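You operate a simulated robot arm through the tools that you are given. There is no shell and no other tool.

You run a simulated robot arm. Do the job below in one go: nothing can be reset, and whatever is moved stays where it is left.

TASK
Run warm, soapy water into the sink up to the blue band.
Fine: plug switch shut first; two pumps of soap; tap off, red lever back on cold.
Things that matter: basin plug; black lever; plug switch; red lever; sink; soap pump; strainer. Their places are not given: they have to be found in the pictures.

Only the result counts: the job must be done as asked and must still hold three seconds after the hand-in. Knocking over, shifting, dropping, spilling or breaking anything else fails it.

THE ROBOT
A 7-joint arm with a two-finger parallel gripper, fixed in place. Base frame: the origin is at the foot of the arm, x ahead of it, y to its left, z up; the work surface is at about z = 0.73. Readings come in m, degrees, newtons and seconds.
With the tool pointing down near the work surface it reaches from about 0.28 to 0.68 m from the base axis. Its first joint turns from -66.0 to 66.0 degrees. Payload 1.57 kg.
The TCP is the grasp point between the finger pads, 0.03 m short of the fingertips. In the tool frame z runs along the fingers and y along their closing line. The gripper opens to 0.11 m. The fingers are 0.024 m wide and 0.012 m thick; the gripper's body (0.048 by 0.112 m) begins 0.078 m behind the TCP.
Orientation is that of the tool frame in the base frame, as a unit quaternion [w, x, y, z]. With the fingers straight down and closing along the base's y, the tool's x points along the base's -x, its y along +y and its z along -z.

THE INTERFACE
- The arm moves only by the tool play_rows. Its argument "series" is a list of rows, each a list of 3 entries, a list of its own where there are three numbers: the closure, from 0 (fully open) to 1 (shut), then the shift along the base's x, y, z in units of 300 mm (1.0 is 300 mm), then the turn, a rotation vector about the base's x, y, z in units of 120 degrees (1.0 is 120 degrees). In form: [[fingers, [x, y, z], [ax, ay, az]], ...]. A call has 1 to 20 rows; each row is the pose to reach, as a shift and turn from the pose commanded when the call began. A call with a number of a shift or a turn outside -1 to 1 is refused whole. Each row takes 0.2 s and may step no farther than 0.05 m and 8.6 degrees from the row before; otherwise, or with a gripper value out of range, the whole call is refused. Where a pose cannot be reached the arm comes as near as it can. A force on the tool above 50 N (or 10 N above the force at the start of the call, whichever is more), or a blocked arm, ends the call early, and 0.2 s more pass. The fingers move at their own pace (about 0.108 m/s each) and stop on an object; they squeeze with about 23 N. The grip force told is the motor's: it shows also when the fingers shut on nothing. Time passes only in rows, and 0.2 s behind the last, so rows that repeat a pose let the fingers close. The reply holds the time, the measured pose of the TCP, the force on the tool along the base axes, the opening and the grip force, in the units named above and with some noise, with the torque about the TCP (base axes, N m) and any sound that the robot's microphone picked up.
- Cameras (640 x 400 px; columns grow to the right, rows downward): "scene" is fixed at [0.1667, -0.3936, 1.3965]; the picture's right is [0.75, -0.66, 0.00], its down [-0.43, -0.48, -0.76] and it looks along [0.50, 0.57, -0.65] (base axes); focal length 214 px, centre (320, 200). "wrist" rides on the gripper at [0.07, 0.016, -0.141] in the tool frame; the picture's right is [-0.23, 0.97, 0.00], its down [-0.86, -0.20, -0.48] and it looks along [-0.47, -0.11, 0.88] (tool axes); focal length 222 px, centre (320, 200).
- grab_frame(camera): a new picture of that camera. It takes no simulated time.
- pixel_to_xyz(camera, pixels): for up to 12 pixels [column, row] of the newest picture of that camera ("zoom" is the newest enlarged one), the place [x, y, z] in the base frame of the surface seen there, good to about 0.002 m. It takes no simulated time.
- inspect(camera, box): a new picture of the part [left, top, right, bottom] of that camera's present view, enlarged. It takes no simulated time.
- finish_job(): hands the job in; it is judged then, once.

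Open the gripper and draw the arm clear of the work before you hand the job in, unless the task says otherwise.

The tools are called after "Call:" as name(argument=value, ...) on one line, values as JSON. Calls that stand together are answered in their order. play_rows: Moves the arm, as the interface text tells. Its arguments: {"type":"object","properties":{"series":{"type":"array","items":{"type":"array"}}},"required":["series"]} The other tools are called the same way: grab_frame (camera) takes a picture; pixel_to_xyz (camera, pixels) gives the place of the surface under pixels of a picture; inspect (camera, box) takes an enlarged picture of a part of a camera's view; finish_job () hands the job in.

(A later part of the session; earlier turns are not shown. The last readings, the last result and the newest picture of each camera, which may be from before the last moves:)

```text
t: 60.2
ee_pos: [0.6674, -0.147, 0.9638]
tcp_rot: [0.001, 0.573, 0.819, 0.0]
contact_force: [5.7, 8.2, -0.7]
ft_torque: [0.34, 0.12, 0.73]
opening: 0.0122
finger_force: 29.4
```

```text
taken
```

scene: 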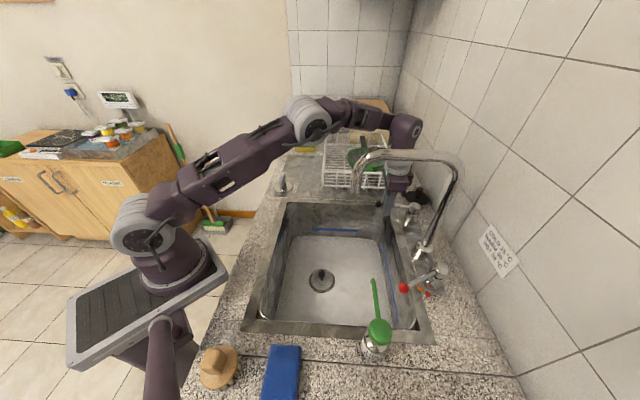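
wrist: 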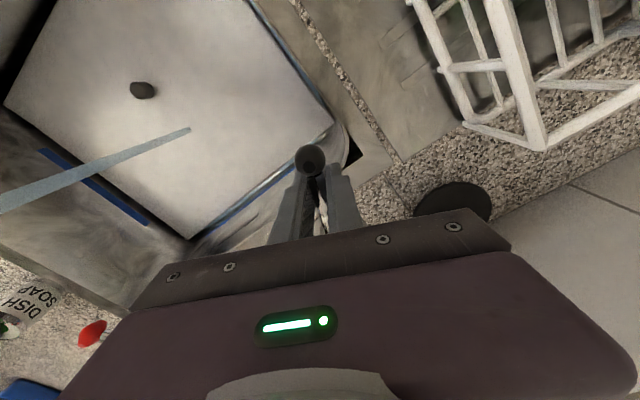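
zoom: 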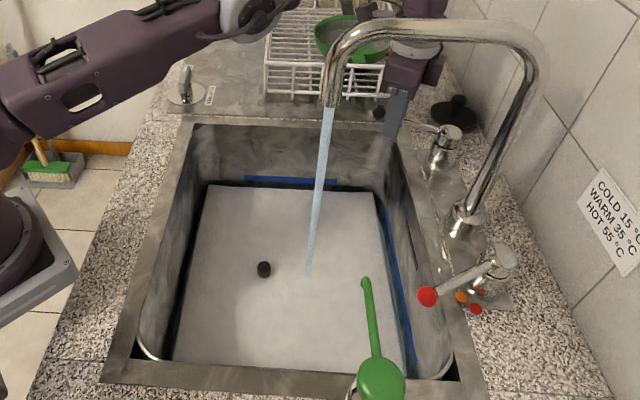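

Reached fine; stream slightly stronger. I open another 8° and then run a few seconds.

Call:
play_rows(series=[[1, [0.0115, 0.0036, 0], [0, 0, -0.0222]], [1, [0.023, 0.007, 0], [0, 0, -0.0445]], [1, [0.034, 0.01, 0], [0, 0, -0.0667]], [1, [0.034, 0.01, 0], [0, 0, -0.0667]], [1, [0.034, 0.01, 0], [0, 0, -0.0667]], [1, [0.034, 0.01, 0], [0, 0, -0.0667]], [1, [0.034, 0.01, 0], [0, 0, -0.0667]], [1, [0.034, 0.01, 0], [0, 0, -0.0667]], [1, [0.034, 0.01, 0], [0, 0, -0.0667]], [1, [0.034, 0.01, 0], [0, 0, -0.0667]]])

Call:
inspect(camera="scene", box=[240, 180, 440, 340])

Call:
inspect(camera="wrist", box=[220, 0, 360, 140])

```text
t: 62.4
ee_pos: [0.679, -0.1452, 0.9641]
tcp_rot: [0.003, 0.628, 0.778, 0.0]
contact_force: [5.7, 12.3, -17.4]
ft_torque: [0.13, -0.01, 0.75]
opening: 0.0124
finger_force: 29.4
out of reach, approached as far as the arm can: row 3, 4
```

```text
2.50 times, centred on (340, 260) of scene
```

zoom: 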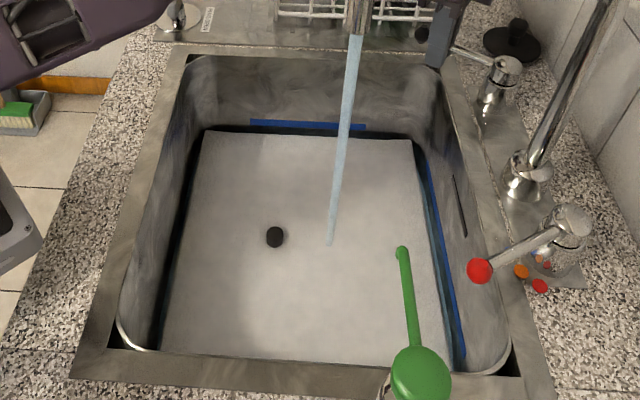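

```text
2.86 times, centred on (290, 70) of wrist
```

zoom: 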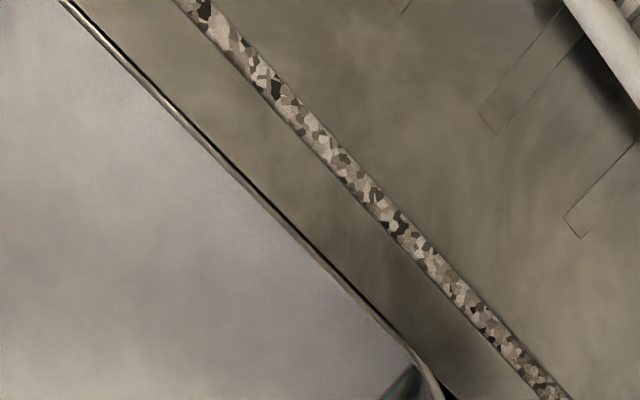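

At the reach limit here. I measure the foam and the right-hand blue strip in the scene view.

Call:
inspect(camera="scene", box=[370, 240, 410, 320])

Call:
pixel_to_xyz(camera="scene", pixels=[[300, 260], [340, 280], [360, 250], [300, 310]])

Call:
inspect(camera="wrist", box=[150, 140, 310, 260])

```text
5.00 times, centred on (390, 280) of scene
```

zoom: 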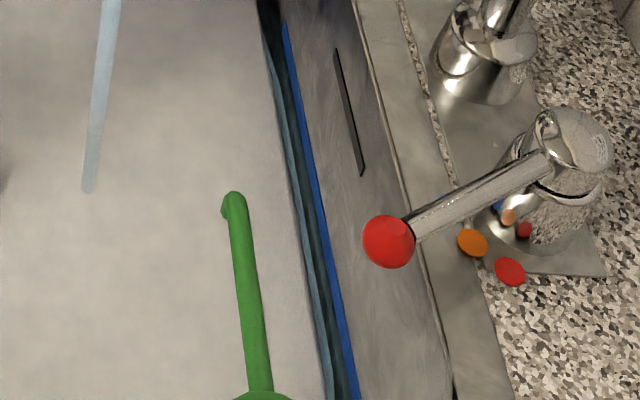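

```text
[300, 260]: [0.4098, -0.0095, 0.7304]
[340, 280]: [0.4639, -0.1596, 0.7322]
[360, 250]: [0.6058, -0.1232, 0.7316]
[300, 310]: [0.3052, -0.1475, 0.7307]
```

```text
3.33 times, centred on (230, 200) of wrist
```

zoom: 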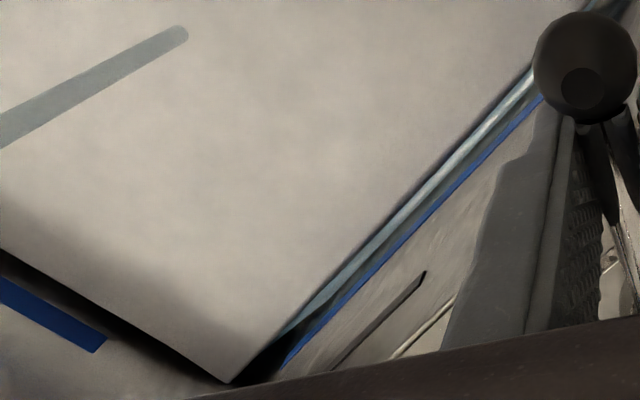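

The "scene" readings were from an old frame, so only zoom readings count. I read the foam height from the current zoom to see whether its growth follows the flow.

Call:
pixel_to_xyz(camera="zoom", pixels=[[200, 100], [300, 150], [100, 200], [350, 100], [200, 300], [440, 175], [400, 215], [350, 265], [470, 145], [300, 320], [60, 320], [180, 35]])

Call:
grab_frame(camera="scene")

Call:
pixel_to_xyz(camera="scene", pixels=[[300, 260], [340, 280], [360, 250], [300, 310], [320, 260], [350, 300], [310, 240], [290, 300]])

```text
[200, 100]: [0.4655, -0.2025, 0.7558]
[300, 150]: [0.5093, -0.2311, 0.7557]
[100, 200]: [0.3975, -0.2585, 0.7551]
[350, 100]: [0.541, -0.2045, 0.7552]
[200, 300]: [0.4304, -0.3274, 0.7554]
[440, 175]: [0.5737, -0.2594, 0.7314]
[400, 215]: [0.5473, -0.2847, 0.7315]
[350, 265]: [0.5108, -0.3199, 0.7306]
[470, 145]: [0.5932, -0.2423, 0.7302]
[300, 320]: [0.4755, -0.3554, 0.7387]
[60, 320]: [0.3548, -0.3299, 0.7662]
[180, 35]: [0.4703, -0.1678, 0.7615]
```

```text
taken
```

scene: 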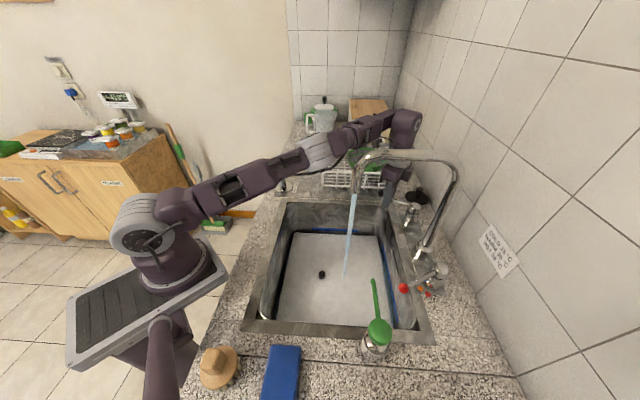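

```text
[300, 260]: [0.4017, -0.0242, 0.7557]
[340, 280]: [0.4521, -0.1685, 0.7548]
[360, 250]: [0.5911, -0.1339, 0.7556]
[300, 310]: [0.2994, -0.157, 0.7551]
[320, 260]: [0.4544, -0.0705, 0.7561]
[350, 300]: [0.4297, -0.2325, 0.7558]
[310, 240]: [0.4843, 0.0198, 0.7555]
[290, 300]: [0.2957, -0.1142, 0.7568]
```

Foam top 0.7556, but a second plane keeps appearing (0.7334, 0.735, 0.7375, 0.7387). I sample the blue strip densely in a strong zoom to settle the true water level.

Call:
inspect(camera="scene", box=[380, 270, 404, 285])

Call:
inspect(camera="wrist", box=[225, 175, 275, 225])

```text
16.00 times, centred on (392, 278) of scene
```

zoom: 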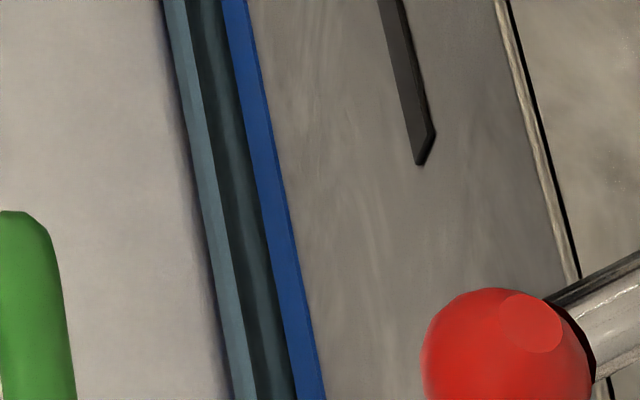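

```text
8.00 times, centred on (250, 200) of wrist
```

zoom: 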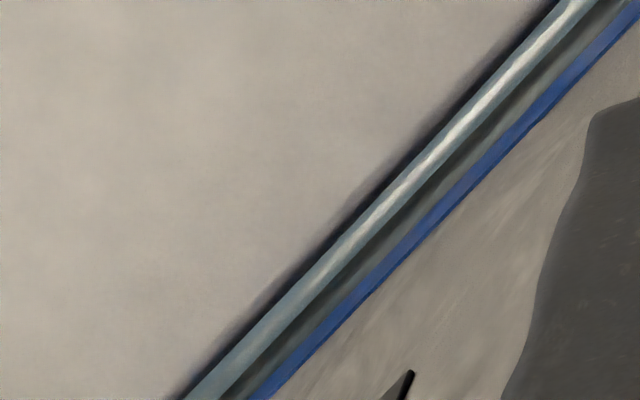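

Geometry is now clear: the waterline on the right wall lies 34 px below the band's lower edge where the 15 mm band spans 25 px → level ≈0.740, foam on top. I run 4 s more and measure the rate the same way.

Call:
play_rows(series=[[1, [0, 0, 0], [0, 0, 0]], [1, [0, 0, 0], [0, 0, 0]], [1, [0, 0, 0], [0, 0, 0]], [1, [0, 0, 0], [0, 0, 0]], [1, [0, 0, 0], [0, 0, 0]], [1, [0, 0, 0], [0, 0, 0]], [1, [0, 0, 0], [0, 0, 0]], [1, [0, 0, 0], [0, 0, 0]], [1, [0, 0, 0], [0, 0, 0]], [1, [0, 0, 0], [0, 0, 0]], [1, [0, 0, 0], [0, 0, 0]], [1, [0, 0, 0], [0, 0, 0]], [1, [0, 0, 0], [0, 0, 0]], [1, [0, 0, 0], [0, 0, 0]], [1, [0, 0, 0], [0, 0, 0]], [1, [0, 0, 0], [0, 0, 0]], [1, [0, 0, 0], [0, 0, 0]], [1, [0, 0, 0], [0, 0, 0]], [1, [0, 0, 0], [0, 0, 0]], [1, [0, 0, 0], [0, 0, 0]]])

Call:
inspect(camera="scene", box=[380, 270, 404, 285])

Call:
pixel_to_xyz(camera="zoom", pixels=[[100, 100], [100, 300], [195, 100], [205, 150], [212, 200], [222, 250], [230, 300], [240, 350], [230, 200], [245, 200], [258, 200], [270, 200]])

```text
t: 66.6
ee_pos: [0.6775, -0.1446, 0.964]
tcp_rot: [0.002, 0.628, 0.778, 0.0]
contact_force: [5.3, 15.0, -7.9]
ft_torque: [0.14, 0.01, 0.72]
opening: 0.0121
finger_force: 29.9
```

```text
16.00 times, centred on (392, 278) of scene
```

zoom: 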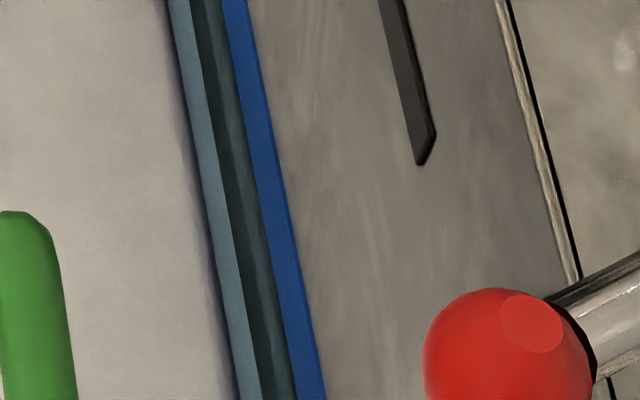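

```text
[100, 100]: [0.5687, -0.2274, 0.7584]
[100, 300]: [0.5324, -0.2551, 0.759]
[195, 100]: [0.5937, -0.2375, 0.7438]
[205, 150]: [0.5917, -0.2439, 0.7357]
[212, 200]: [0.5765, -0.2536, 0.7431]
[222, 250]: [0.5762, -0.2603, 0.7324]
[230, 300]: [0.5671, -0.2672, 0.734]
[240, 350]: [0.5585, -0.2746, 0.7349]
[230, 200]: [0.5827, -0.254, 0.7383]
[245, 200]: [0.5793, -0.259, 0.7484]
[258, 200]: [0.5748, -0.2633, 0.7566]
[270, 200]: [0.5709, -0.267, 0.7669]
```

Right-wall strips are ambiguous (fillet vs. waterline). I zoom on the bare wall next to the far band's left end, where any waterline must show.

Call:
inspect(camera="scene", box=[298, 224, 322, 239])

Call:
inspect(camera="scene", box=[368, 232, 392, 247])

Call:
inspect(camera="scene", box=[260, 225, 300, 335])

```text
16.00 times, centred on (310, 232) of scene
```

zoom: 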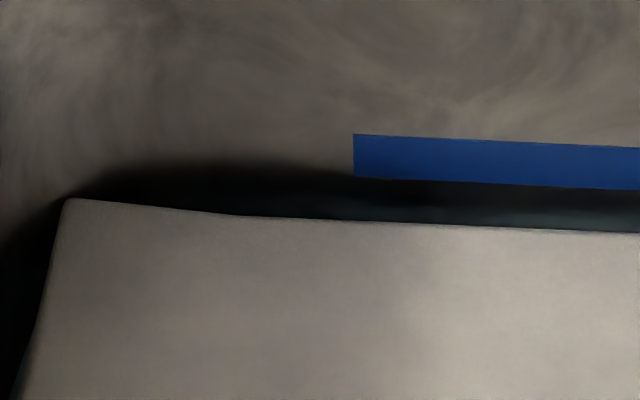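

```text
16.00 times, centred on (380, 240) of scene
```

zoom: 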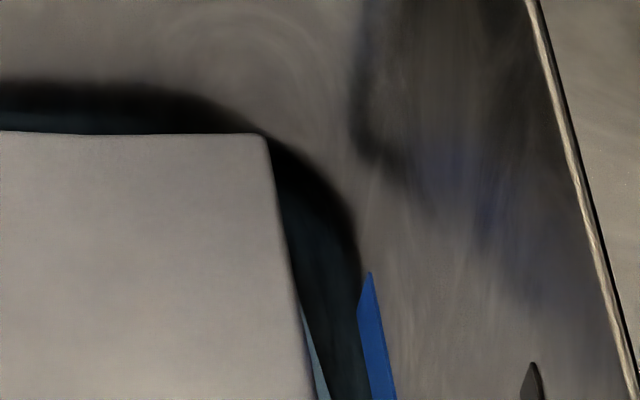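

```text
3.64 times, centred on (280, 280) of scene
```

zoom: 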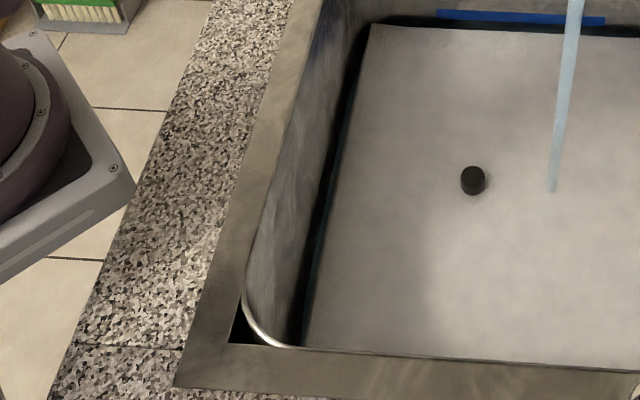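

Still ambiguous; the safe way is to shut the tap now (it can be reopened), then look into the gap with the wrist camera. I swing the lever back to its stop.

Call:
play_rows(series=[[1, [-0.0173, -0.0046, 0], [0, 0, 0.0333]], [1, [-0.034, -0.01, 0], [0, 0, 0.0667]], [1, [-0.0505, -0.017, 0], [0, 0, 0.1]], [1, [-0.0665, -0.0248, 0], [0, 0, 0.1333]], [1, [-0.082, -0.0338, 0], [0, 0, 0.1667]], [1, [-0.0965, -0.0438, 0], [0, 0, 0.2]], [1, [-0.107, -0.0522, 0], [0, 0, 0.225]], [1, [-0.117, -0.0608, 0], [0, 0, 0.25]], [1, [-0.1245, -0.0685, 0], [0, 0, 0.27]], [1, [-0.127, -0.072, 0], [0, 0, 0.275]]])

Call:
grab_frame(camera="scene")

```text
t: 68.8
ee_pos: [0.6412, -0.1677, 0.9655]
tcp_rot: [0.003, 0.382, 0.924, 0.0]
contact_force: [17.9, 0.0, 12.0]
ft_torque: [0.12, 0.13, 0.06]
opening: 0.0117
finger_force: 28.8
```

```text
taken
```

scene: 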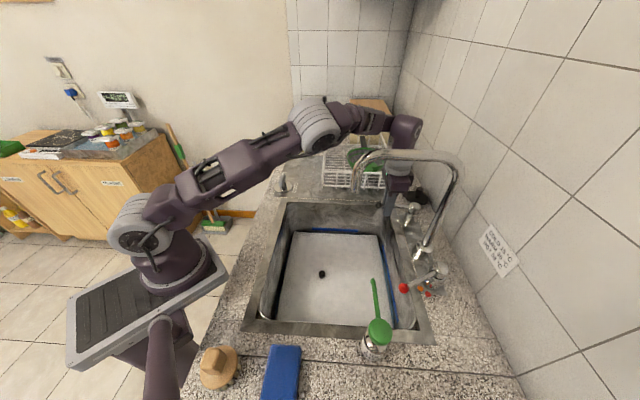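

Tap is shut (no stream). I sample the blue strip heavily in fresh zooms before moving.

Call:
inspect(camera="scene", box=[384, 270, 396, 285])

Call:
pixel_to_xyz(camera="zoom", pixels=[[100, 100], [200, 200], [215, 200], [225, 200], [235, 200], [245, 200], [255, 200], [265, 200], [275, 200], [285, 200], [300, 200], [320, 200]])

Call:
inspect(camera="wrist", box=[200, 0, 360, 120])

```text
16.00 times, centred on (390, 278) of scene
```

zoom: 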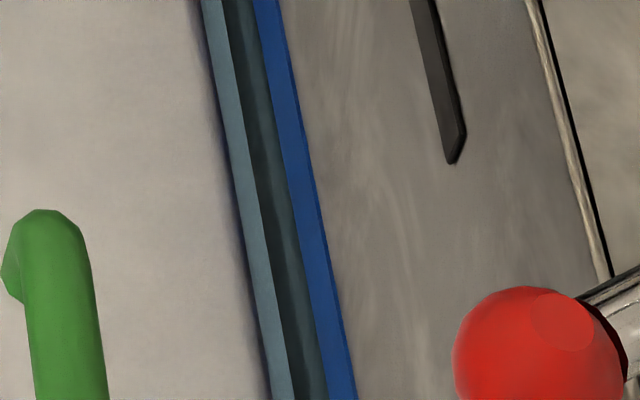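

```text
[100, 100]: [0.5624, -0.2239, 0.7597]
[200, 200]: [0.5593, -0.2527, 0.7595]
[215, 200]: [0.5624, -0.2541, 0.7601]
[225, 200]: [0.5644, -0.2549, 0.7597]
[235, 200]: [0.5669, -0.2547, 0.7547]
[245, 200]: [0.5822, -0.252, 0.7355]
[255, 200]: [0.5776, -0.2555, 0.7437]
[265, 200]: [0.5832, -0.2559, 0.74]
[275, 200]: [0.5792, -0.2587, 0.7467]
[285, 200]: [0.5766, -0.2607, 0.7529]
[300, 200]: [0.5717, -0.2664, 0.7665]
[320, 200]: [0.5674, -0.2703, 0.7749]
```

```text
3.33 times, centred on (280, 60) of wrist
```

zoom: 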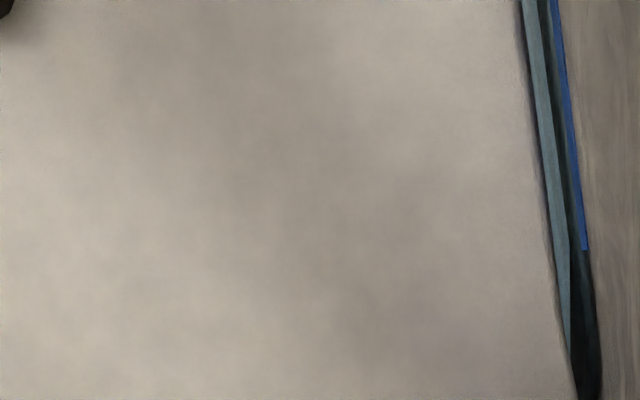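

Scattered hits at z≈0.7435 (this and the last zoom) mark the water surface: it's ~16 mm under the foam top (0.7597), consistently since t=56. I sample the wrist zoom's blue strip to confirm.

Call:
pixel_to_xyz(camera="zoom", pixels=[[531, 20], [535, 50], [538, 80], [542, 110], [546, 140], [550, 170], [555, 200], [558, 230], [561, 260], [565, 300], [569, 330], [540, 95]])

```text
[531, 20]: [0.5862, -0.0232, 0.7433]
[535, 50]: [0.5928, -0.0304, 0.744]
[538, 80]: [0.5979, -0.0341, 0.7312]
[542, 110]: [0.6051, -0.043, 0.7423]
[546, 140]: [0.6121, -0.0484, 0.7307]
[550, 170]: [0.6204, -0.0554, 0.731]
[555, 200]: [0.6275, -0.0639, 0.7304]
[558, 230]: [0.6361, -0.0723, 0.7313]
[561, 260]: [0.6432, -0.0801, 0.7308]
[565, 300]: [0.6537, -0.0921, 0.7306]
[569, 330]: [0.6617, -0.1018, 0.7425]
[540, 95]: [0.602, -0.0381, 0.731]
```

Confirmed: readings split between 0.743 (water surface) and 0.731 (floor). Level ≈0.7433, target ≈0.7675, so ~24 mm more. I reopen the lever to ~33° and run.

Call:
play_rows(series=[[1, [0.01, 0.0112, 0], [0, 0, -0.025]], [1, [0.02, 0.0198, 0], [0, 0, -0.05]], [1, [0.0305, 0.0282, 0], [0, 0, -0.075]], [1, [0.045, 0.0382, 0], [0, 0, -0.1083]], [1, [0.0605, 0.0472, 0], [0, 0, -0.1417]], [1, [0.0765, 0.055, 0], [0, 0, -0.175]], [1, [0.093, 0.062, 0], [0, 0, -0.2083]], [1, [0.11, 0.0675, 0], [0, 0, -0.2417]], [1, [0.126, 0.0718, 0], [0, 0, -0.275]], [1, [0.126, 0.0718, 0], [0, 0, -0.275]], [1, [0.126, 0.0718, 0], [0, 0, -0.275]], [1, [0.126, 0.0718, 0], [0, 0, -0.275]], [1, [0.126, 0.0718, 0], [0, 0, -0.275]], [1, [0.126, 0.0718, 0], [0, 0, -0.275]], [1, [0.126, 0.0718, 0], [0, 0, -0.275]], [1, [0.126, 0.0718, 0], [0, 0, -0.275]], [1, [0.126, 0.0718, 0], [0, 0, -0.275]], [1, [0.126, 0.0718, 0], [0, 0, -0.275]], [1, [0.126, 0.0718, 0], [0, 0, -0.275]], [1, [0.126, 0.0718, 0], [0, 0, -0.275]]])

Call:
inspect(camera="scene", box=[240, 140, 460, 340])

Call:
pixel_to_xyz(camera="zoom", pixels=[[250, 220], [300, 230], [230, 300], [330, 320], [260, 340], [280, 210]])

```text
t: 73.0
ee_pos: [0.6766, -0.1437, 0.965]
tcp_rot: [0.002, 0.628, 0.778, 0.0]
contact_force: [5.3, 16.0, -14.1]
ft_torque: [0.13, -0.03, 0.76]
opening: 0.0126
finger_force: 29.5
out of reach, approached as far as the arm can: row 9
```

```text
2.00 times, centred on (350, 240) of scene
```

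zoom: 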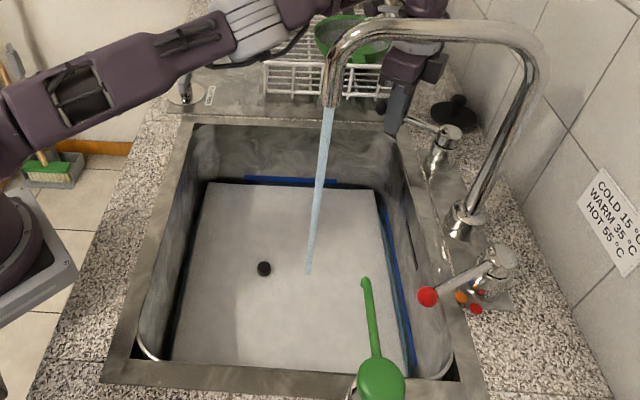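

```text
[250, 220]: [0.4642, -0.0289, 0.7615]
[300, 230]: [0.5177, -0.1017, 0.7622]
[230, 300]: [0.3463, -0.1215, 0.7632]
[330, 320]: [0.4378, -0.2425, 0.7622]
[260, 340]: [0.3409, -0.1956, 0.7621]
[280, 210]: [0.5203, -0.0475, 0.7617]
```

Foam top now 0.762 (level ≈0.746). I run 4 s more and re-measure both foam and water surface.

Call:
play_rows(series=[[1, [0, 0, 0], [0, 0, 0]], [1, [0, 0, 0], [0, 0, 0]], [1, [0, 0, 0], [0, 0, 0]], [1, [0, 0, 0], [0, 0, 0]], [1, [0, 0, 0], [0, 0, 0]], [1, [0, 0, 0], [0, 0, 0]], [1, [0, 0, 0], [0, 0, 0]], [1, [0, 0, 0], [0, 0, 0]], [1, [0, 0, 0], [0, 0, 0]], [1, [0, 0, 0], [0, 0, 0]], [1, [0, 0, 0], [0, 0, 0]], [1, [0, 0, 0], [0, 0, 0]], [1, [0, 0, 0], [0, 0, 0]], [1, [0, 0, 0], [0, 0, 0]], [1, [0, 0, 0], [0, 0, 0]], [1, [0, 0, 0], [0, 0, 0]], [1, [0, 0, 0], [0, 0, 0]], [1, [0, 0, 0], [0, 0, 0]], [1, [0, 0, 0], [0, 0, 0]], [1, [0, 0, 0], [0, 0, 0]]])

Call:
inspect(camera="scene", box=[384, 270, 396, 285])

Call:
pixel_to_xyz(camera="zoom", pixels=[[100, 100], [150, 150], [242, 200], [246, 200], [250, 200], [254, 200], [258, 200], [262, 200], [236, 140], [240, 140], [244, 140], [270, 200]])

```text
t: 77.2
ee_pos: [0.6771, -0.1458, 0.9633]
tcp_rot: [0.002, 0.629, 0.778, 0.0]
contact_force: [5.4, 16.3, -5.5]
ft_torque: [0.14, 0.02, 0.72]
opening: 0.0123
finger_force: 28.9
```

```text
16.00 times, centred on (390, 278) of scene
```

zoom: 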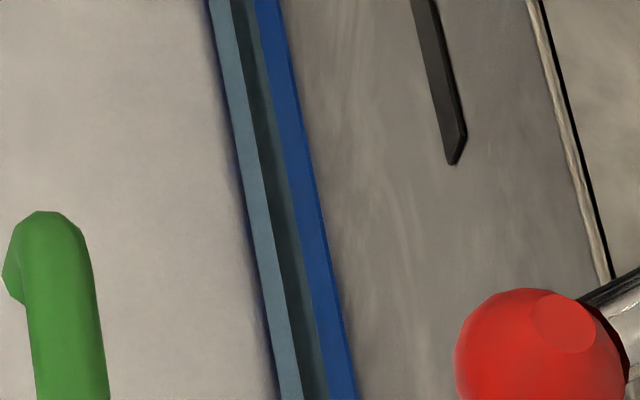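

```text
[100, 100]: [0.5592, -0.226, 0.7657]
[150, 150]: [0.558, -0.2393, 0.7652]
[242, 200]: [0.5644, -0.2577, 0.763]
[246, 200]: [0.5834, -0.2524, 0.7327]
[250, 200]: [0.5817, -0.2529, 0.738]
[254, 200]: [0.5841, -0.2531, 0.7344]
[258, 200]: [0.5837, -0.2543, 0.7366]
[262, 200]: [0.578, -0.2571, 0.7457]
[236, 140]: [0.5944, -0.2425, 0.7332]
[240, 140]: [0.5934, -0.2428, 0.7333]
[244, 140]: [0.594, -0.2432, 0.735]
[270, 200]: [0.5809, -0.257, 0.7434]
```

Foam 0.7655, and the blue waterline has visibly moved up toward the band. At ~0.8 mm/s about 22 s remain; I continue.

Call:
play_rows(series=[[1, [0, 0, 0], [0, 0, 0]], [1, [0, 0, 0], [0, 0, 0]], [1, [0, 0, 0], [0, 0, 0]], [1, [0, 0, 0], [0, 0, 0]], [1, [0, 0, 0], [0, 0, 0]], [1, [0, 0, 0], [0, 0, 0]], [1, [0, 0, 0], [0, 0, 0]], [1, [0, 0, 0], [0, 0, 0]], [1, [0, 0, 0], [0, 0, 0]], [1, [0, 0, 0], [0, 0, 0]], [1, [0, 0, 0], [0, 0, 0]], [1, [0, 0, 0], [0, 0, 0]], [1, [0, 0, 0], [0, 0, 0]], [1, [0, 0, 0], [0, 0, 0]], [1, [0, 0, 0], [0, 0, 0]], [1, [0, 0, 0], [0, 0, 0]], [1, [0, 0, 0], [0, 0, 0]], [1, [0, 0, 0], [0, 0, 0]], [1, [0, 0, 0], [0, 0, 0]], [1, [0, 0, 0], [0, 0, 0]]])

Call:
play_rows(series=[[1, [0, 0, 0], [0, 0, 0]], [1, [0, 0, 0], [0, 0, 0]], [1, [0, 0, 0], [0, 0, 0]], [1, [0, 0, 0], [0, 0, 0]], [1, [0, 0, 0], [0, 0, 0]], [1, [0, 0, 0], [0, 0, 0]], [1, [0, 0, 0], [0, 0, 0]], [1, [0, 0, 0], [0, 0, 0]], [1, [0, 0, 0], [0, 0, 0]], [1, [0, 0, 0], [0, 0, 0]], [1, [0, 0, 0], [0, 0, 0]], [1, [0, 0, 0], [0, 0, 0]], [1, [0, 0, 0], [0, 0, 0]], [1, [0, 0, 0], [0, 0, 0]], [1, [0, 0, 0], [0, 0, 0]]])

Call:
inspect(camera="scene", box=[384, 270, 396, 285])

Call:
pixel_to_xyz(camera="zoom", pixels=[[100, 100], [150, 150], [250, 200], [256, 200], [260, 200], [264, 200], [268, 200], [272, 200], [276, 200], [240, 140], [246, 140], [252, 140]])

Call:
inspect(camera="scene", box=[240, 180, 440, 340])

```text
t: 81.4
ee_pos: [0.677, -0.1458, 0.9646]
tcp_rot: [0.002, 0.629, 0.777, 0.0]
contact_force: [5.3, 12.7, -1.8]
ft_torque: [0.03, -0.04, 0.76]
opening: 0.0123
finger_force: 29.5
```

```text
t: 84.6
ee_pos: [0.6772, -0.1457, 0.9645]
tcp_rot: [0.002, 0.629, 0.777, -0.002]
contact_force: [6.1, 9.8, -0.3]
ft_torque: [-0.01, -0.08, 0.71]
opening: 0.0124
finger_force: 30.4
```

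```text
16.00 times, centred on (390, 278) of scene
```

zoom: 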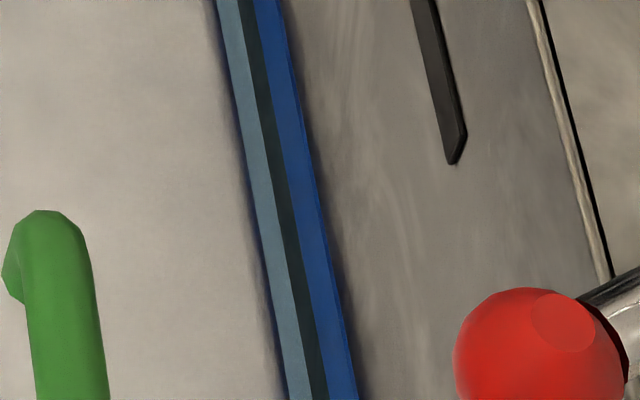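

```text
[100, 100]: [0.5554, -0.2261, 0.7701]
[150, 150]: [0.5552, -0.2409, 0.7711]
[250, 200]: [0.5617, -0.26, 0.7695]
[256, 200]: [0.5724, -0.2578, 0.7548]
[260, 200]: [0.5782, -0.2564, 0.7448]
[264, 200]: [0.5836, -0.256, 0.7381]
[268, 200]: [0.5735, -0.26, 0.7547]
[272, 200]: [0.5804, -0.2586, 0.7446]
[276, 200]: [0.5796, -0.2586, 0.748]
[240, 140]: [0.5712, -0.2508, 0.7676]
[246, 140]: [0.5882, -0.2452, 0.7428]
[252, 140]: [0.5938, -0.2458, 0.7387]
```

```text
2.50 times, centred on (340, 260) of scene
```

zoom: 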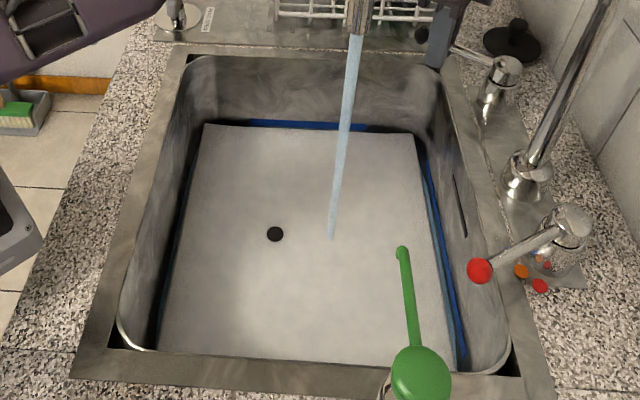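

Level now 0.7547 (surface hits) with foam 0.7706; rate ≈0.7 mm/s. About 17 s more; I run three 4.2 s blocks then check.

Call:
play_rows(series=[[1, [0, 0, 0], [0, 0, 0]], [1, [0, 0, 0], [0, 0, 0]], [1, [0, 0, 0], [0, 0, 0]], [1, [0, 0, 0], [0, 0, 0]], [1, [0, 0, 0], [0, 0, 0]], [1, [0, 0, 0], [0, 0, 0]], [1, [0, 0, 0], [0, 0, 0]], [1, [0, 0, 0], [0, 0, 0]], [1, [0, 0, 0], [0, 0, 0]], [1, [0, 0, 0], [0, 0, 0]], [1, [0, 0, 0], [0, 0, 0]], [1, [0, 0, 0], [0, 0, 0]], [1, [0, 0, 0], [0, 0, 0]], [1, [0, 0, 0], [0, 0, 0]], [1, [0, 0, 0], [0, 0, 0]], [1, [0, 0, 0], [0, 0, 0]], [1, [0, 0, 0], [0, 0, 0]], [1, [0, 0, 0], [0, 0, 0]], [1, [0, 0, 0], [0, 0, 0]], [1, [0, 0, 0], [0, 0, 0]]])

Call:
play_rows(series=[[1, [0, 0, 0], [0, 0, 0]], [1, [0, 0, 0], [0, 0, 0]], [1, [0, 0, 0], [0, 0, 0]], [1, [0, 0, 0], [0, 0, 0]], [1, [0, 0, 0], [0, 0, 0]], [1, [0, 0, 0], [0, 0, 0]], [1, [0, 0, 0], [0, 0, 0]], [1, [0, 0, 0], [0, 0, 0]], [1, [0, 0, 0], [0, 0, 0]], [1, [0, 0, 0], [0, 0, 0]], [1, [0, 0, 0], [0, 0, 0]], [1, [0, 0, 0], [0, 0, 0]], [1, [0, 0, 0], [0, 0, 0]], [1, [0, 0, 0], [0, 0, 0]], [1, [0, 0, 0], [0, 0, 0]], [1, [0, 0, 0], [0, 0, 0]], [1, [0, 0, 0], [0, 0, 0]], [1, [0, 0, 0], [0, 0, 0]], [1, [0, 0, 0], [0, 0, 0]], [1, [0, 0, 0], [0, 0, 0]]])

Call:
inspect(camera="scene", box=[384, 270, 396, 285])

Call:
pixel_to_xyz(camera="zoom", pixels=[[100, 100], [150, 150], [256, 200], [262, 200], [266, 200], [270, 200], [274, 200], [278, 200], [250, 140], [254, 140], [258, 140], [262, 140]])

```text
t: 88.8
ee_pos: [0.6774, -0.1456, 0.9646]
tcp_rot: [0.001, 0.629, 0.777, 0.0]
contact_force: [7.6, 5.9, 0.6]
ft_torque: [0.04, -0.04, 0.71]
opening: 0.0124
finger_force: 29.6
```

```text
t: 93.0
ee_pos: [0.6774, -0.1457, 0.9638]
tcp_rot: [0.001, 0.629, 0.778, -0.001]
contact_force: [7.0, 3.6, 0.4]
ft_torque: [-0.01, -0.02, 0.72]
opening: 0.0127
finger_force: 29.6
```

```text
16.00 times, centred on (390, 278) of scene
```

zoom: 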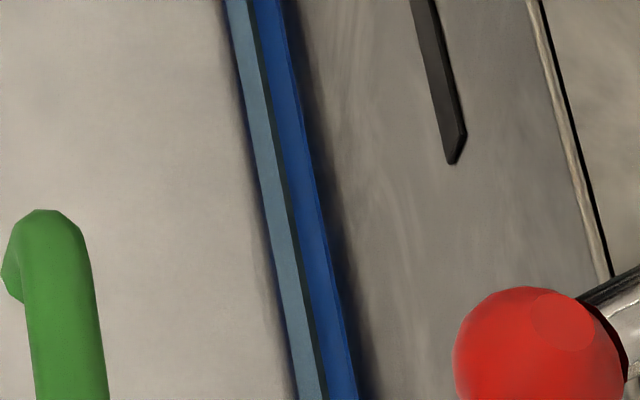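

```text
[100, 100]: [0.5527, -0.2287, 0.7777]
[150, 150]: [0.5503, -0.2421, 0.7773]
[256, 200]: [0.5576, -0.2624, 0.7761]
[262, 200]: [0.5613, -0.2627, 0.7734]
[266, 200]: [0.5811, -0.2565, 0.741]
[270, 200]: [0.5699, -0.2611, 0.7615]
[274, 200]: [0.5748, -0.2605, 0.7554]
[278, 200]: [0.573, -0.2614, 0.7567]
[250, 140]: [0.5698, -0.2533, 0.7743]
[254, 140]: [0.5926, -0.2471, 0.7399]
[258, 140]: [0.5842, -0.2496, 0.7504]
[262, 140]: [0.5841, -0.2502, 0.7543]
```

Level ≈0.7615, foam 0.7775. One more 4.2 s block brings it to about 0.765, then closing adds under 1 mm.

Call:
play_rows(series=[[1, [0, 0, 0], [0, 0, 0]], [1, [0, 0, 0], [0, 0, 0]], [1, [0, 0, 0], [0, 0, 0]], [1, [0, 0, 0], [0, 0, 0]], [1, [0, 0, 0], [0, 0, 0]], [1, [0, 0, 0], [0, 0, 0]], [1, [0, 0, 0], [0, 0, 0]], [1, [0, 0, 0], [0, 0, 0]], [1, [0, 0, 0], [0, 0, 0]], [1, [0, 0, 0], [0, 0, 0]], [1, [0, 0, 0], [0, 0, 0]], [1, [0, 0, 0], [0, 0, 0]], [1, [0, 0, 0], [0, 0, 0]], [1, [0, 0, 0], [0, 0, 0]], [1, [0, 0, 0], [0, 0, 0]], [1, [0, 0, 0], [0, 0, 0]], [1, [0, 0, 0], [0, 0, 0]], [1, [0, 0, 0], [0, 0, 0]], [1, [0, 0, 0], [0, 0, 0]], [1, [0, 0, 0], [0, 0, 0]]])

Call:
inspect(camera="scene", box=[384, 270, 396, 285])

Call:
pixel_to_xyz(camera="zoom", pixels=[[100, 100], [150, 150], [264, 200], [268, 200], [270, 200], [272, 200], [274, 200], [278, 200], [252, 140], [256, 140], [260, 140], [264, 140]])

```text
t: 97.2
ee_pos: [0.6773, -0.146, 0.964]
tcp_rot: [0.002, 0.629, 0.777, 0.0]
contact_force: [9.2, 2.7, -0.2]
ft_torque: [0.04, -0.05, 0.75]
opening: 0.0125
finger_force: 29.3
```

```text
16.00 times, centred on (390, 278) of scene
```

zoom: 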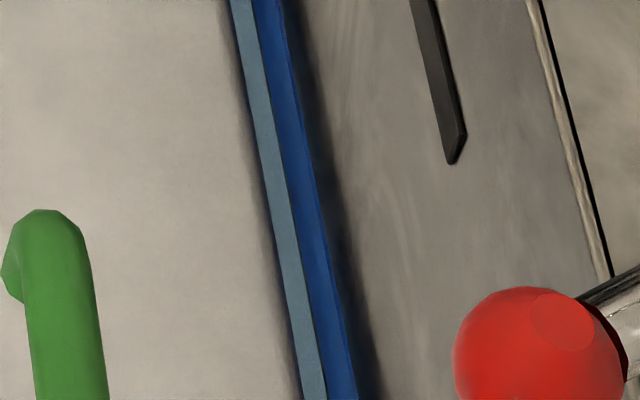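

```text
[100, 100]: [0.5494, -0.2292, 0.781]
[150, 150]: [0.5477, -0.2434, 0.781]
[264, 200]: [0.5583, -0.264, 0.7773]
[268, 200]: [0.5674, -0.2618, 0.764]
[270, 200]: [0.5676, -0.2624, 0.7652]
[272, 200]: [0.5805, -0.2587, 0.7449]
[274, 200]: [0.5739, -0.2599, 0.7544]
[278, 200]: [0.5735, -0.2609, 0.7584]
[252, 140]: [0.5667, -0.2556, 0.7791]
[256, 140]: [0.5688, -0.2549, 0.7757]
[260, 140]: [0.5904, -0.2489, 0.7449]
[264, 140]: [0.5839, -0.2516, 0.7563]
```

Level ≈0.765, inside the band (0.760–0.775). I hold 0.8 s more and swing the lever shut against its stop.

Call:
play_rows(series=[[1, [0, 0, 0], [0, 0, 0]], [1, [0, 0, 0], [0, 0, 0]], [1, [0, 0, 0], [0, 0, 0]], [1, [-0.0173, -0.0046, 0], [0, 0, 0.0333]], [1, [-0.034, -0.01, 0], [0, 0, 0.0667]], [1, [-0.0505, -0.017, 0], [0, 0, 0.1]], [1, [-0.0665, -0.0248, 0], [0, 0, 0.1333]], [1, [-0.082, -0.0338, 0], [0, 0, 0.1667]], [1, [-0.0965, -0.0438, 0], [0, 0, 0.2]], [1, [-0.107, -0.0522, 0], [0, 0, 0.225]], [1, [-0.117, -0.0608, 0], [0, 0, 0.25]], [1, [-0.1245, -0.0685, 0], [0, 0, 0.27]], [1, [-0.127, -0.0725, 0], [0, 0, 0.275]]])

Call:
grab_frame(camera="scene")

Call:
inspect(camera="scene", box=[384, 270, 396, 285])

Call:
pixel_to_xyz(camera="zoom", pixels=[[100, 100], [150, 150], [264, 200], [268, 200], [270, 200], [272, 200], [274, 200], [278, 200], [252, 140], [256, 140], [260, 140], [264, 140]])

```text
t: 100.0
ee_pos: [0.6393, -0.1669, 0.9643]
tcp_rot: [0.003, 0.381, 0.924, -0.001]
contact_force: [18.8, 5.5, 0.7]
ft_torque: [-0.06, -0.13, 0.05]
opening: 0.0118
finger_force: 29.1
```

```text
taken
```

scene: 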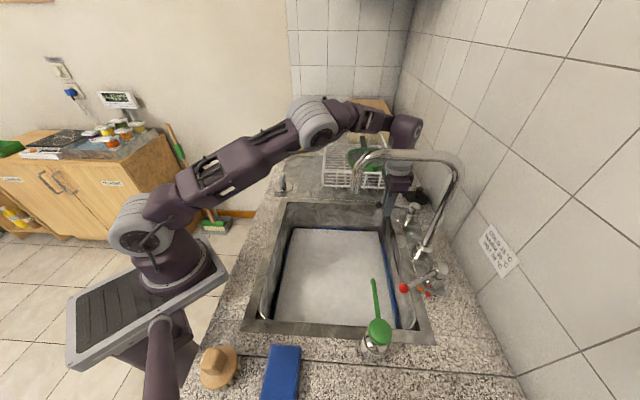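

```text
16.00 times, centred on (390, 278) of scene
```

zoom: 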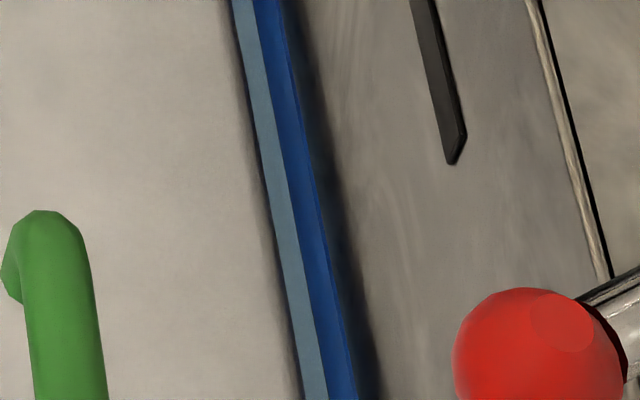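

```text
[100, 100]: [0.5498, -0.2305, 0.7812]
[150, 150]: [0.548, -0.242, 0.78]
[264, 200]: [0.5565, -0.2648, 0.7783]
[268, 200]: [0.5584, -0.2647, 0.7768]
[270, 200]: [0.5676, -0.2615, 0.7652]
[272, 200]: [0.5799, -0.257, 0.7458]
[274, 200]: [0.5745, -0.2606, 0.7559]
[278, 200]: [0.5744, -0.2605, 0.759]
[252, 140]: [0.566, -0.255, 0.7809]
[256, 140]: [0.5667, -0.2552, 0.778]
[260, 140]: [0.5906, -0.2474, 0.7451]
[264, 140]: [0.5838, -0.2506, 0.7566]
```

Stream stopped; level ≈0.7655, within the band. I release the black lever, lift, and retrace my way around the spout with yaw turned for the red lever.

Call:
play_rows(series=[[0.7, [0, 0, 0], [0, 0, 0]], [0.45, [0, 0, 0], [0, 0, 0]], [0.45, [0, 0, 0], [0, 0, 0]], [0.45, [0, 0, 0.1], [0, 0, 0]], [0.45, [-0.01, 0.03, 0.23], [0, 0, 0]], [0.45, [-0.04, 0.08, 0.36], [0, 0, 0]], [0.45, [-0.06, 0.17, 0.48], [0, 0, 0]], [0.45, [-0.12, 0.27, 0.58], [0, 0, 0]], [0.45, [-0.19, 0.36, 0.68], [0, 0, 0.03]], [0.45, [-0.27, 0.44, 0.78], [0, 0, 0.06]], [0.45, [-0.37, 0.5, 0.87], [0, 0, 0.09]], [0.45, [-0.48, 0.53, 0.94], [0, 0, 0.12]], [0.45, [-0.6, 0.53, 0.97], [0, 0, 0.15]], [0.45, [-0.72, 0.5, 0.97], [0, 0, 0.18]], [0.45, [-0.84, 0.45, 0.97], [0, 0, 0.21]], [0.45, [-0.95, 0.38, 0.97], [0, 0, 0.238]]])

Call:
grab_frame(camera="scene")

Call:
inspect(camera="scene", box=[370, 180, 450, 310])

```text
t: 103.4
ee_pos: [0.3519, -0.0526, 1.2557]
tcp_rot: [0.002, 0.142, 0.99, 0.0]
contact_force: [0.0, -0.7, 0.7]
ft_torque: [0.01, -0.02, 0.0]
opening: 0.0602
finger_force: 0.0
```

```text
taken
```

scene: 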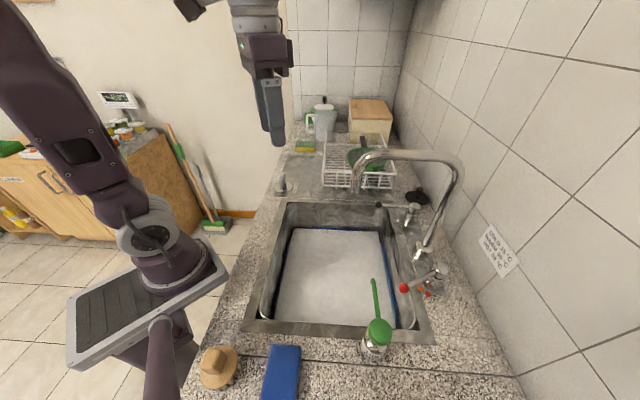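

```text
3.08 times, centred on (410, 245) of scene
```

zoom: 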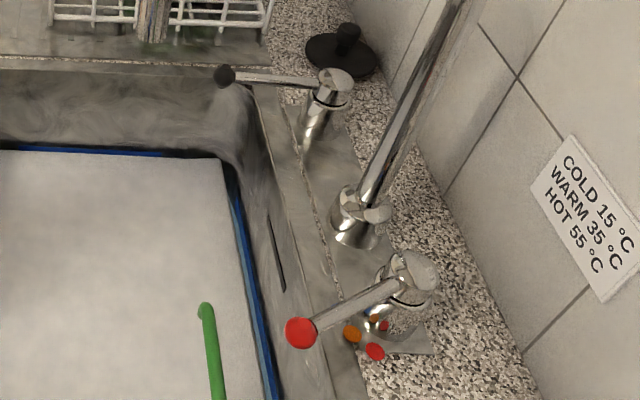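

Black lever is back at its shut position, no stream. Now I move around to the red lever again (two calls), re-tilting 20° away from the spout.

Call:
play_rows(series=[[0.45, [-0.01, -0.13, 0], [0, 0, 0]], [0.45, [-0.02, -0.26, 0], [0, 0, 0]], [0.45, [-0.03, -0.39, 0], [0, 0, 0]], [0.45, [-0.04, -0.52, -0.01], [0, 0, 0]], [0.45, [-0.04, -0.657, -0.02], [0, 0, 0]]])

Call:
play_rows(series=[[0.45, [0.03, -0.13, -0.08], [0.032, -0.0092, 0]], [0.45, [0.067, -0.267, -0.167], [0.064, -0.0184, 0]], [0.45, [0.13, -0.34, -0.27], [0.096, -0.0276, 0]], [0.45, [0.2, -0.417, -0.367], [0.128, -0.0368, 0]], [0.45, [0.3, -0.417, -0.48], [0.16, -0.046, 0]], [0.45, [0.39, -0.39, -0.6], [0.16, -0.046, 0]], [0.45, [0.441, -0.34, -0.7], [0.16, -0.046, 0]]])

Call:
grab_frame(camera="wrist")

Call:
grab_frame(camera="scene")

```text
t: 104.6
ee_pos: [0.3415, -0.251, 1.2489]
tcp_rot: [0.002, 0.142, 0.99, 0.0]
contact_force: [0.3, 0.7, 0.2]
ft_torque: [0.01, 0.04, 0.0]
opening: 0.0606
finger_force: 0.0
```

```text
t: 106.2
ee_pos: [0.4739, -0.3523, 1.0378]
tcp_rot: [0.024, 0.141, 0.975, 0.173]
contact_force: [-0.3, 0.2, 0.1]
ft_torque: [-0.04, 0.04, -0.02]
opening: 0.0607
finger_force: 0.1
```

```text
taken
```

wrist: 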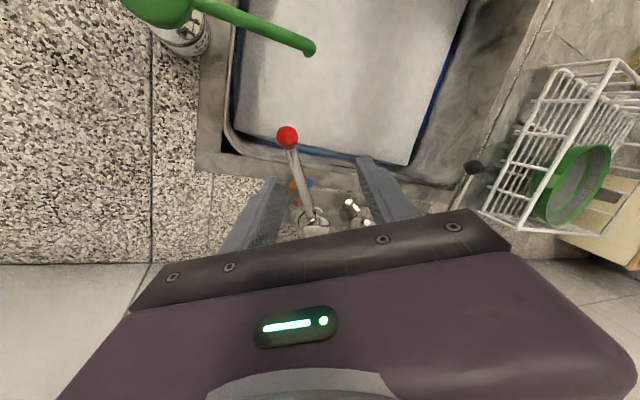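

```text
taken
```

scene: 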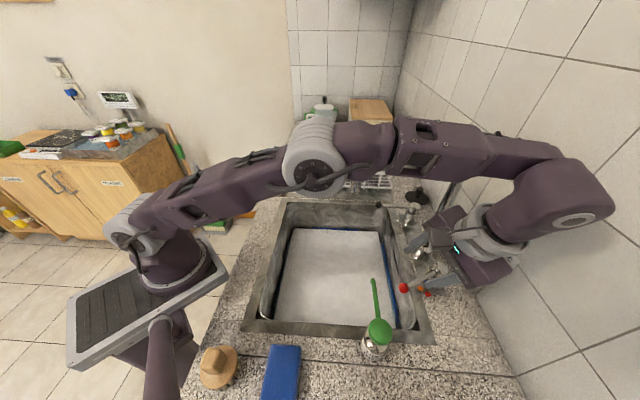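

Positioned above the red lever. I lower to z≈0.9635 and close on the rod.

Call:
play_rows(series=[[0.45, [0, 0, -0.1], [0, 0, 0]], [0.45, [0, 0, -0.19], [0, 0, 0]], [0.45, [0, 0, -0.247], [0, 0, 0]], [0.7, [0, 0, -0.247], [0, 0, 0]], [0.85, [0, 0, -0.247], [0, 0, 0]], [1, [0, 0, -0.247], [0, 0, 0]], [1, [0, 0, -0.247], [0, 0, 0]]])

Call:
grab_frame(camera="wrist")

```text
t: 107.8
ee_pos: [0.474, -0.3525, 0.9652]
tcp_rot: [0.025, 0.141, 0.975, 0.172]
contact_force: [-0.4, 1.7, -2.9]
ft_torque: [-0.16, -0.57, 0.06]
opening: 0.0119
finger_force: 29.3
```

```text
taken
```

wrist: 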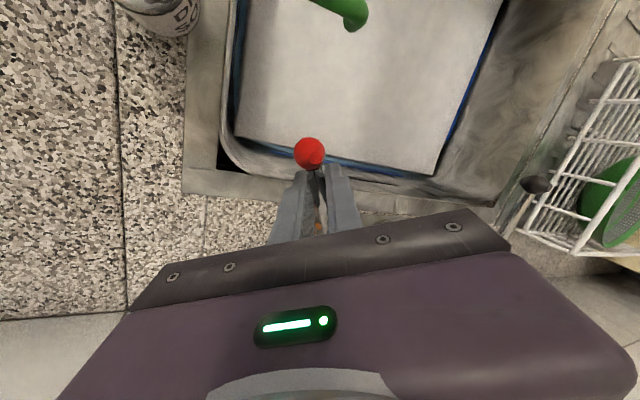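

Good grip. I swing the lever back clockwise toward the blue dot, 28°.

Call:
play_rows(series=[[1, [0.0042, 0.0147, 0], [0, 0, -0.0292]], [1, [0.009, 0.0295, 0], [0, 0, -0.0583]], [1, [0.0148, 0.0437, 0], [0, 0, -0.0875]], [1, [0.0213, 0.0575, 0], [0, 0, -0.1167]], [1, [0.029, 0.071, 0], [0, 0, -0.1458]], [1, [0.0373, 0.084, 0], [0, 0, -0.175]], [1, [0.0463, 0.0962, 0], [0, 0, -0.2042]], [1, [0.056, 0.108, 0], [0, 0, -0.2333]]])

Call:
inspect(camera="scene", box=[360, 220, 480, 320])

```text
t: 109.6
ee_pos: [0.4923, -0.3186, 0.9648]
tcp_rot: [0.067, 0.373, 0.911, 0.16]
contact_force: [8.9, 1.8, -8.4]
ft_torque: [0.34, 0.34, 0.54]
opening: 0.0117
finger_force: 29.7
```

```text
4.00 times, centred on (420, 270) of scene
```

zoom: 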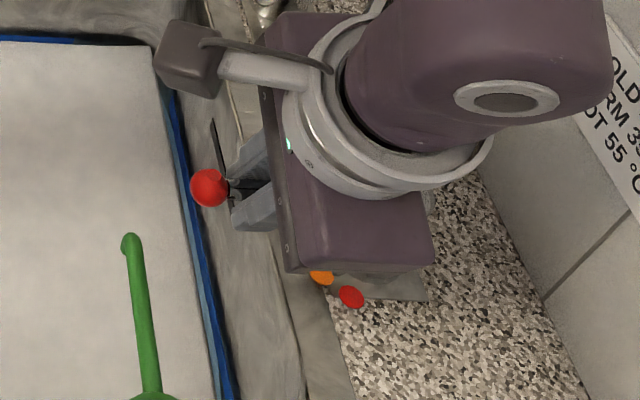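

TCP is back at the original cold grip position (0.492,-0.319). I open, lift, and verify.

Call:
play_rows(series=[[0.7, [0, 0, 0], [0, 0, 0]], [0.45, [0, 0, 0], [0, 0, 0]], [0.45, [0, 0, 0], [0, 0, 0]], [0.45, [0, 0, 0.1], [0, 0, 0]], [0.45, [0, 0, 0.22], [0, 0, 0]], [0.45, [-0.07, -0.06, 0.34], [0, 0, 0]], [0.45, [-0.18, -0.1, 0.44], [0, 0, 0]], [0.45, [-0.3, -0.13, 0.53], [0, 0, 0]], [0.45, [-0.4, -0.14, 0.63], [0, 0, 0]]])

Call:
inspect(camera="scene", box=[384, 235, 448, 315])

Call:
grab_frame(camera="wrist")

```text
t: 111.6
ee_pos: [0.3709, -0.3623, 1.1521]
tcp_rot: [0.067, 0.372, 0.912, 0.16]
contact_force: [-0.5, 0.4, -0.1]
ft_torque: [0.0, -0.03, 0.01]
opening: 0.0605
finger_force: 0.1
```

```text
5.00 times, centred on (416, 275) of scene
```

zoom: 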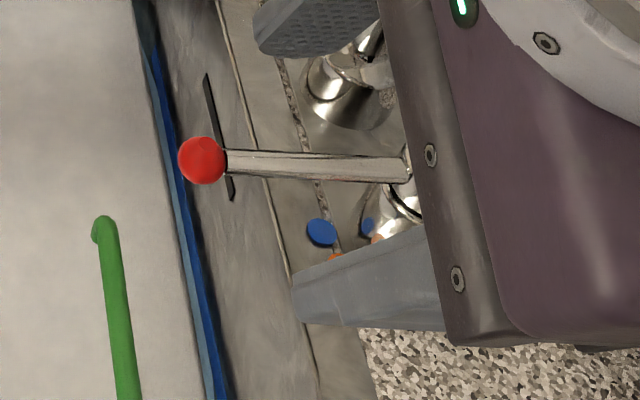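

```text
taken
```

wrist: 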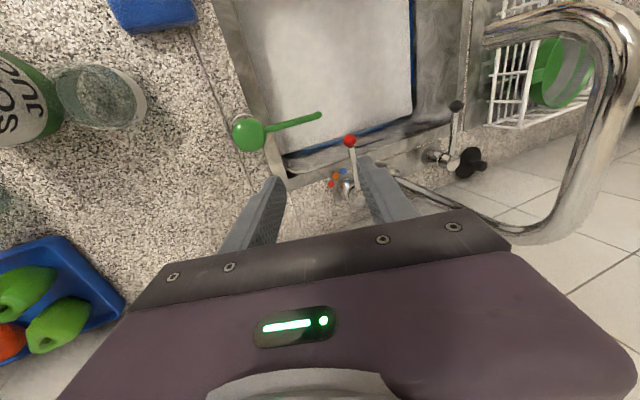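

I measure the rod's angle, then continue retreating.

Call:
pixel_to_xyz(camera="zoom", pixels=[[240, 158], [280, 160], [320, 162], [360, 165], [390, 167], [202, 155], [320, 232]])

Call:
play_rows(series=[[0.45, [-0.04, 0.04, 0.1], [-0.0236, 0.0236, 0]], [0.45, [-0.08, 0.12, 0.2], [-0.0472, 0.0472, 0]], [0.45, [-0.1, 0.22, 0.3], [-0.0708, 0.0708, 0]], [0.45, [-0.1, 0.35, 0.36], [-0.0944, 0.0944, 0]], [0.2, [-0.08, 0.5, 0.36], [-0.118, 0.118, 0]], [0, [-0.06, 0.65, 0.36], [-0.118, 0.118, 0]], [0, [-0.04, 0.8, 0.36], [-0.118, 0.118, 0]], [0, [-0.03, 0.94, 0.36], [-0.118, 0.118, 0]]])

Call:
grab_frame(camera="scene")

Call:
grab_frame(camera="wrist")

```text
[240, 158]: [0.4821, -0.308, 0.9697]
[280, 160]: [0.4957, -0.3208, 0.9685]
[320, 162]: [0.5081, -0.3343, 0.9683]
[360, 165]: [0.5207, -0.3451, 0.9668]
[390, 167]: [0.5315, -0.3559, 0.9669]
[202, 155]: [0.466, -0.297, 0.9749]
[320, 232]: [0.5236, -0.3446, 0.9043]
```

```text
t: 113.4
ee_pos: [0.3623, -0.0801, 1.2622]
tcp_rot: [-0.001, 0.379, 0.925, 0.0]
contact_force: [-0.6, 0.8, 0.3]
ft_torque: [-0.04, 0.03, 0.01]
opening: 0.1101
finger_force: 0.1
```

```text
taken
```

scene: 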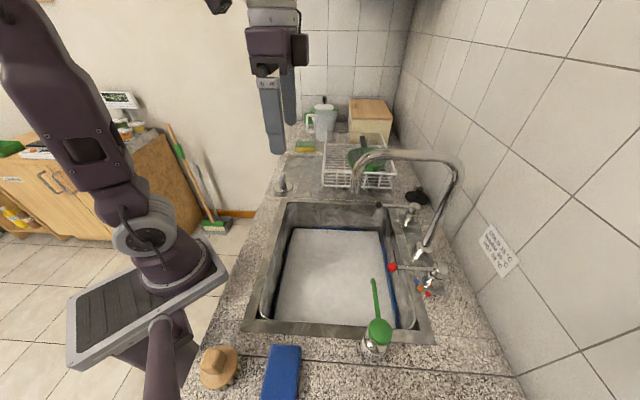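

```text
taken
```

wrist: 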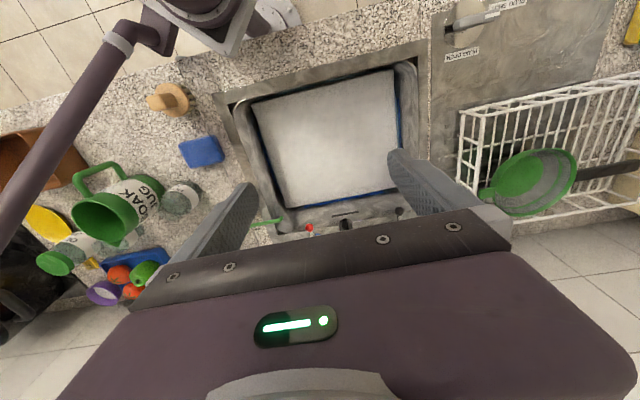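

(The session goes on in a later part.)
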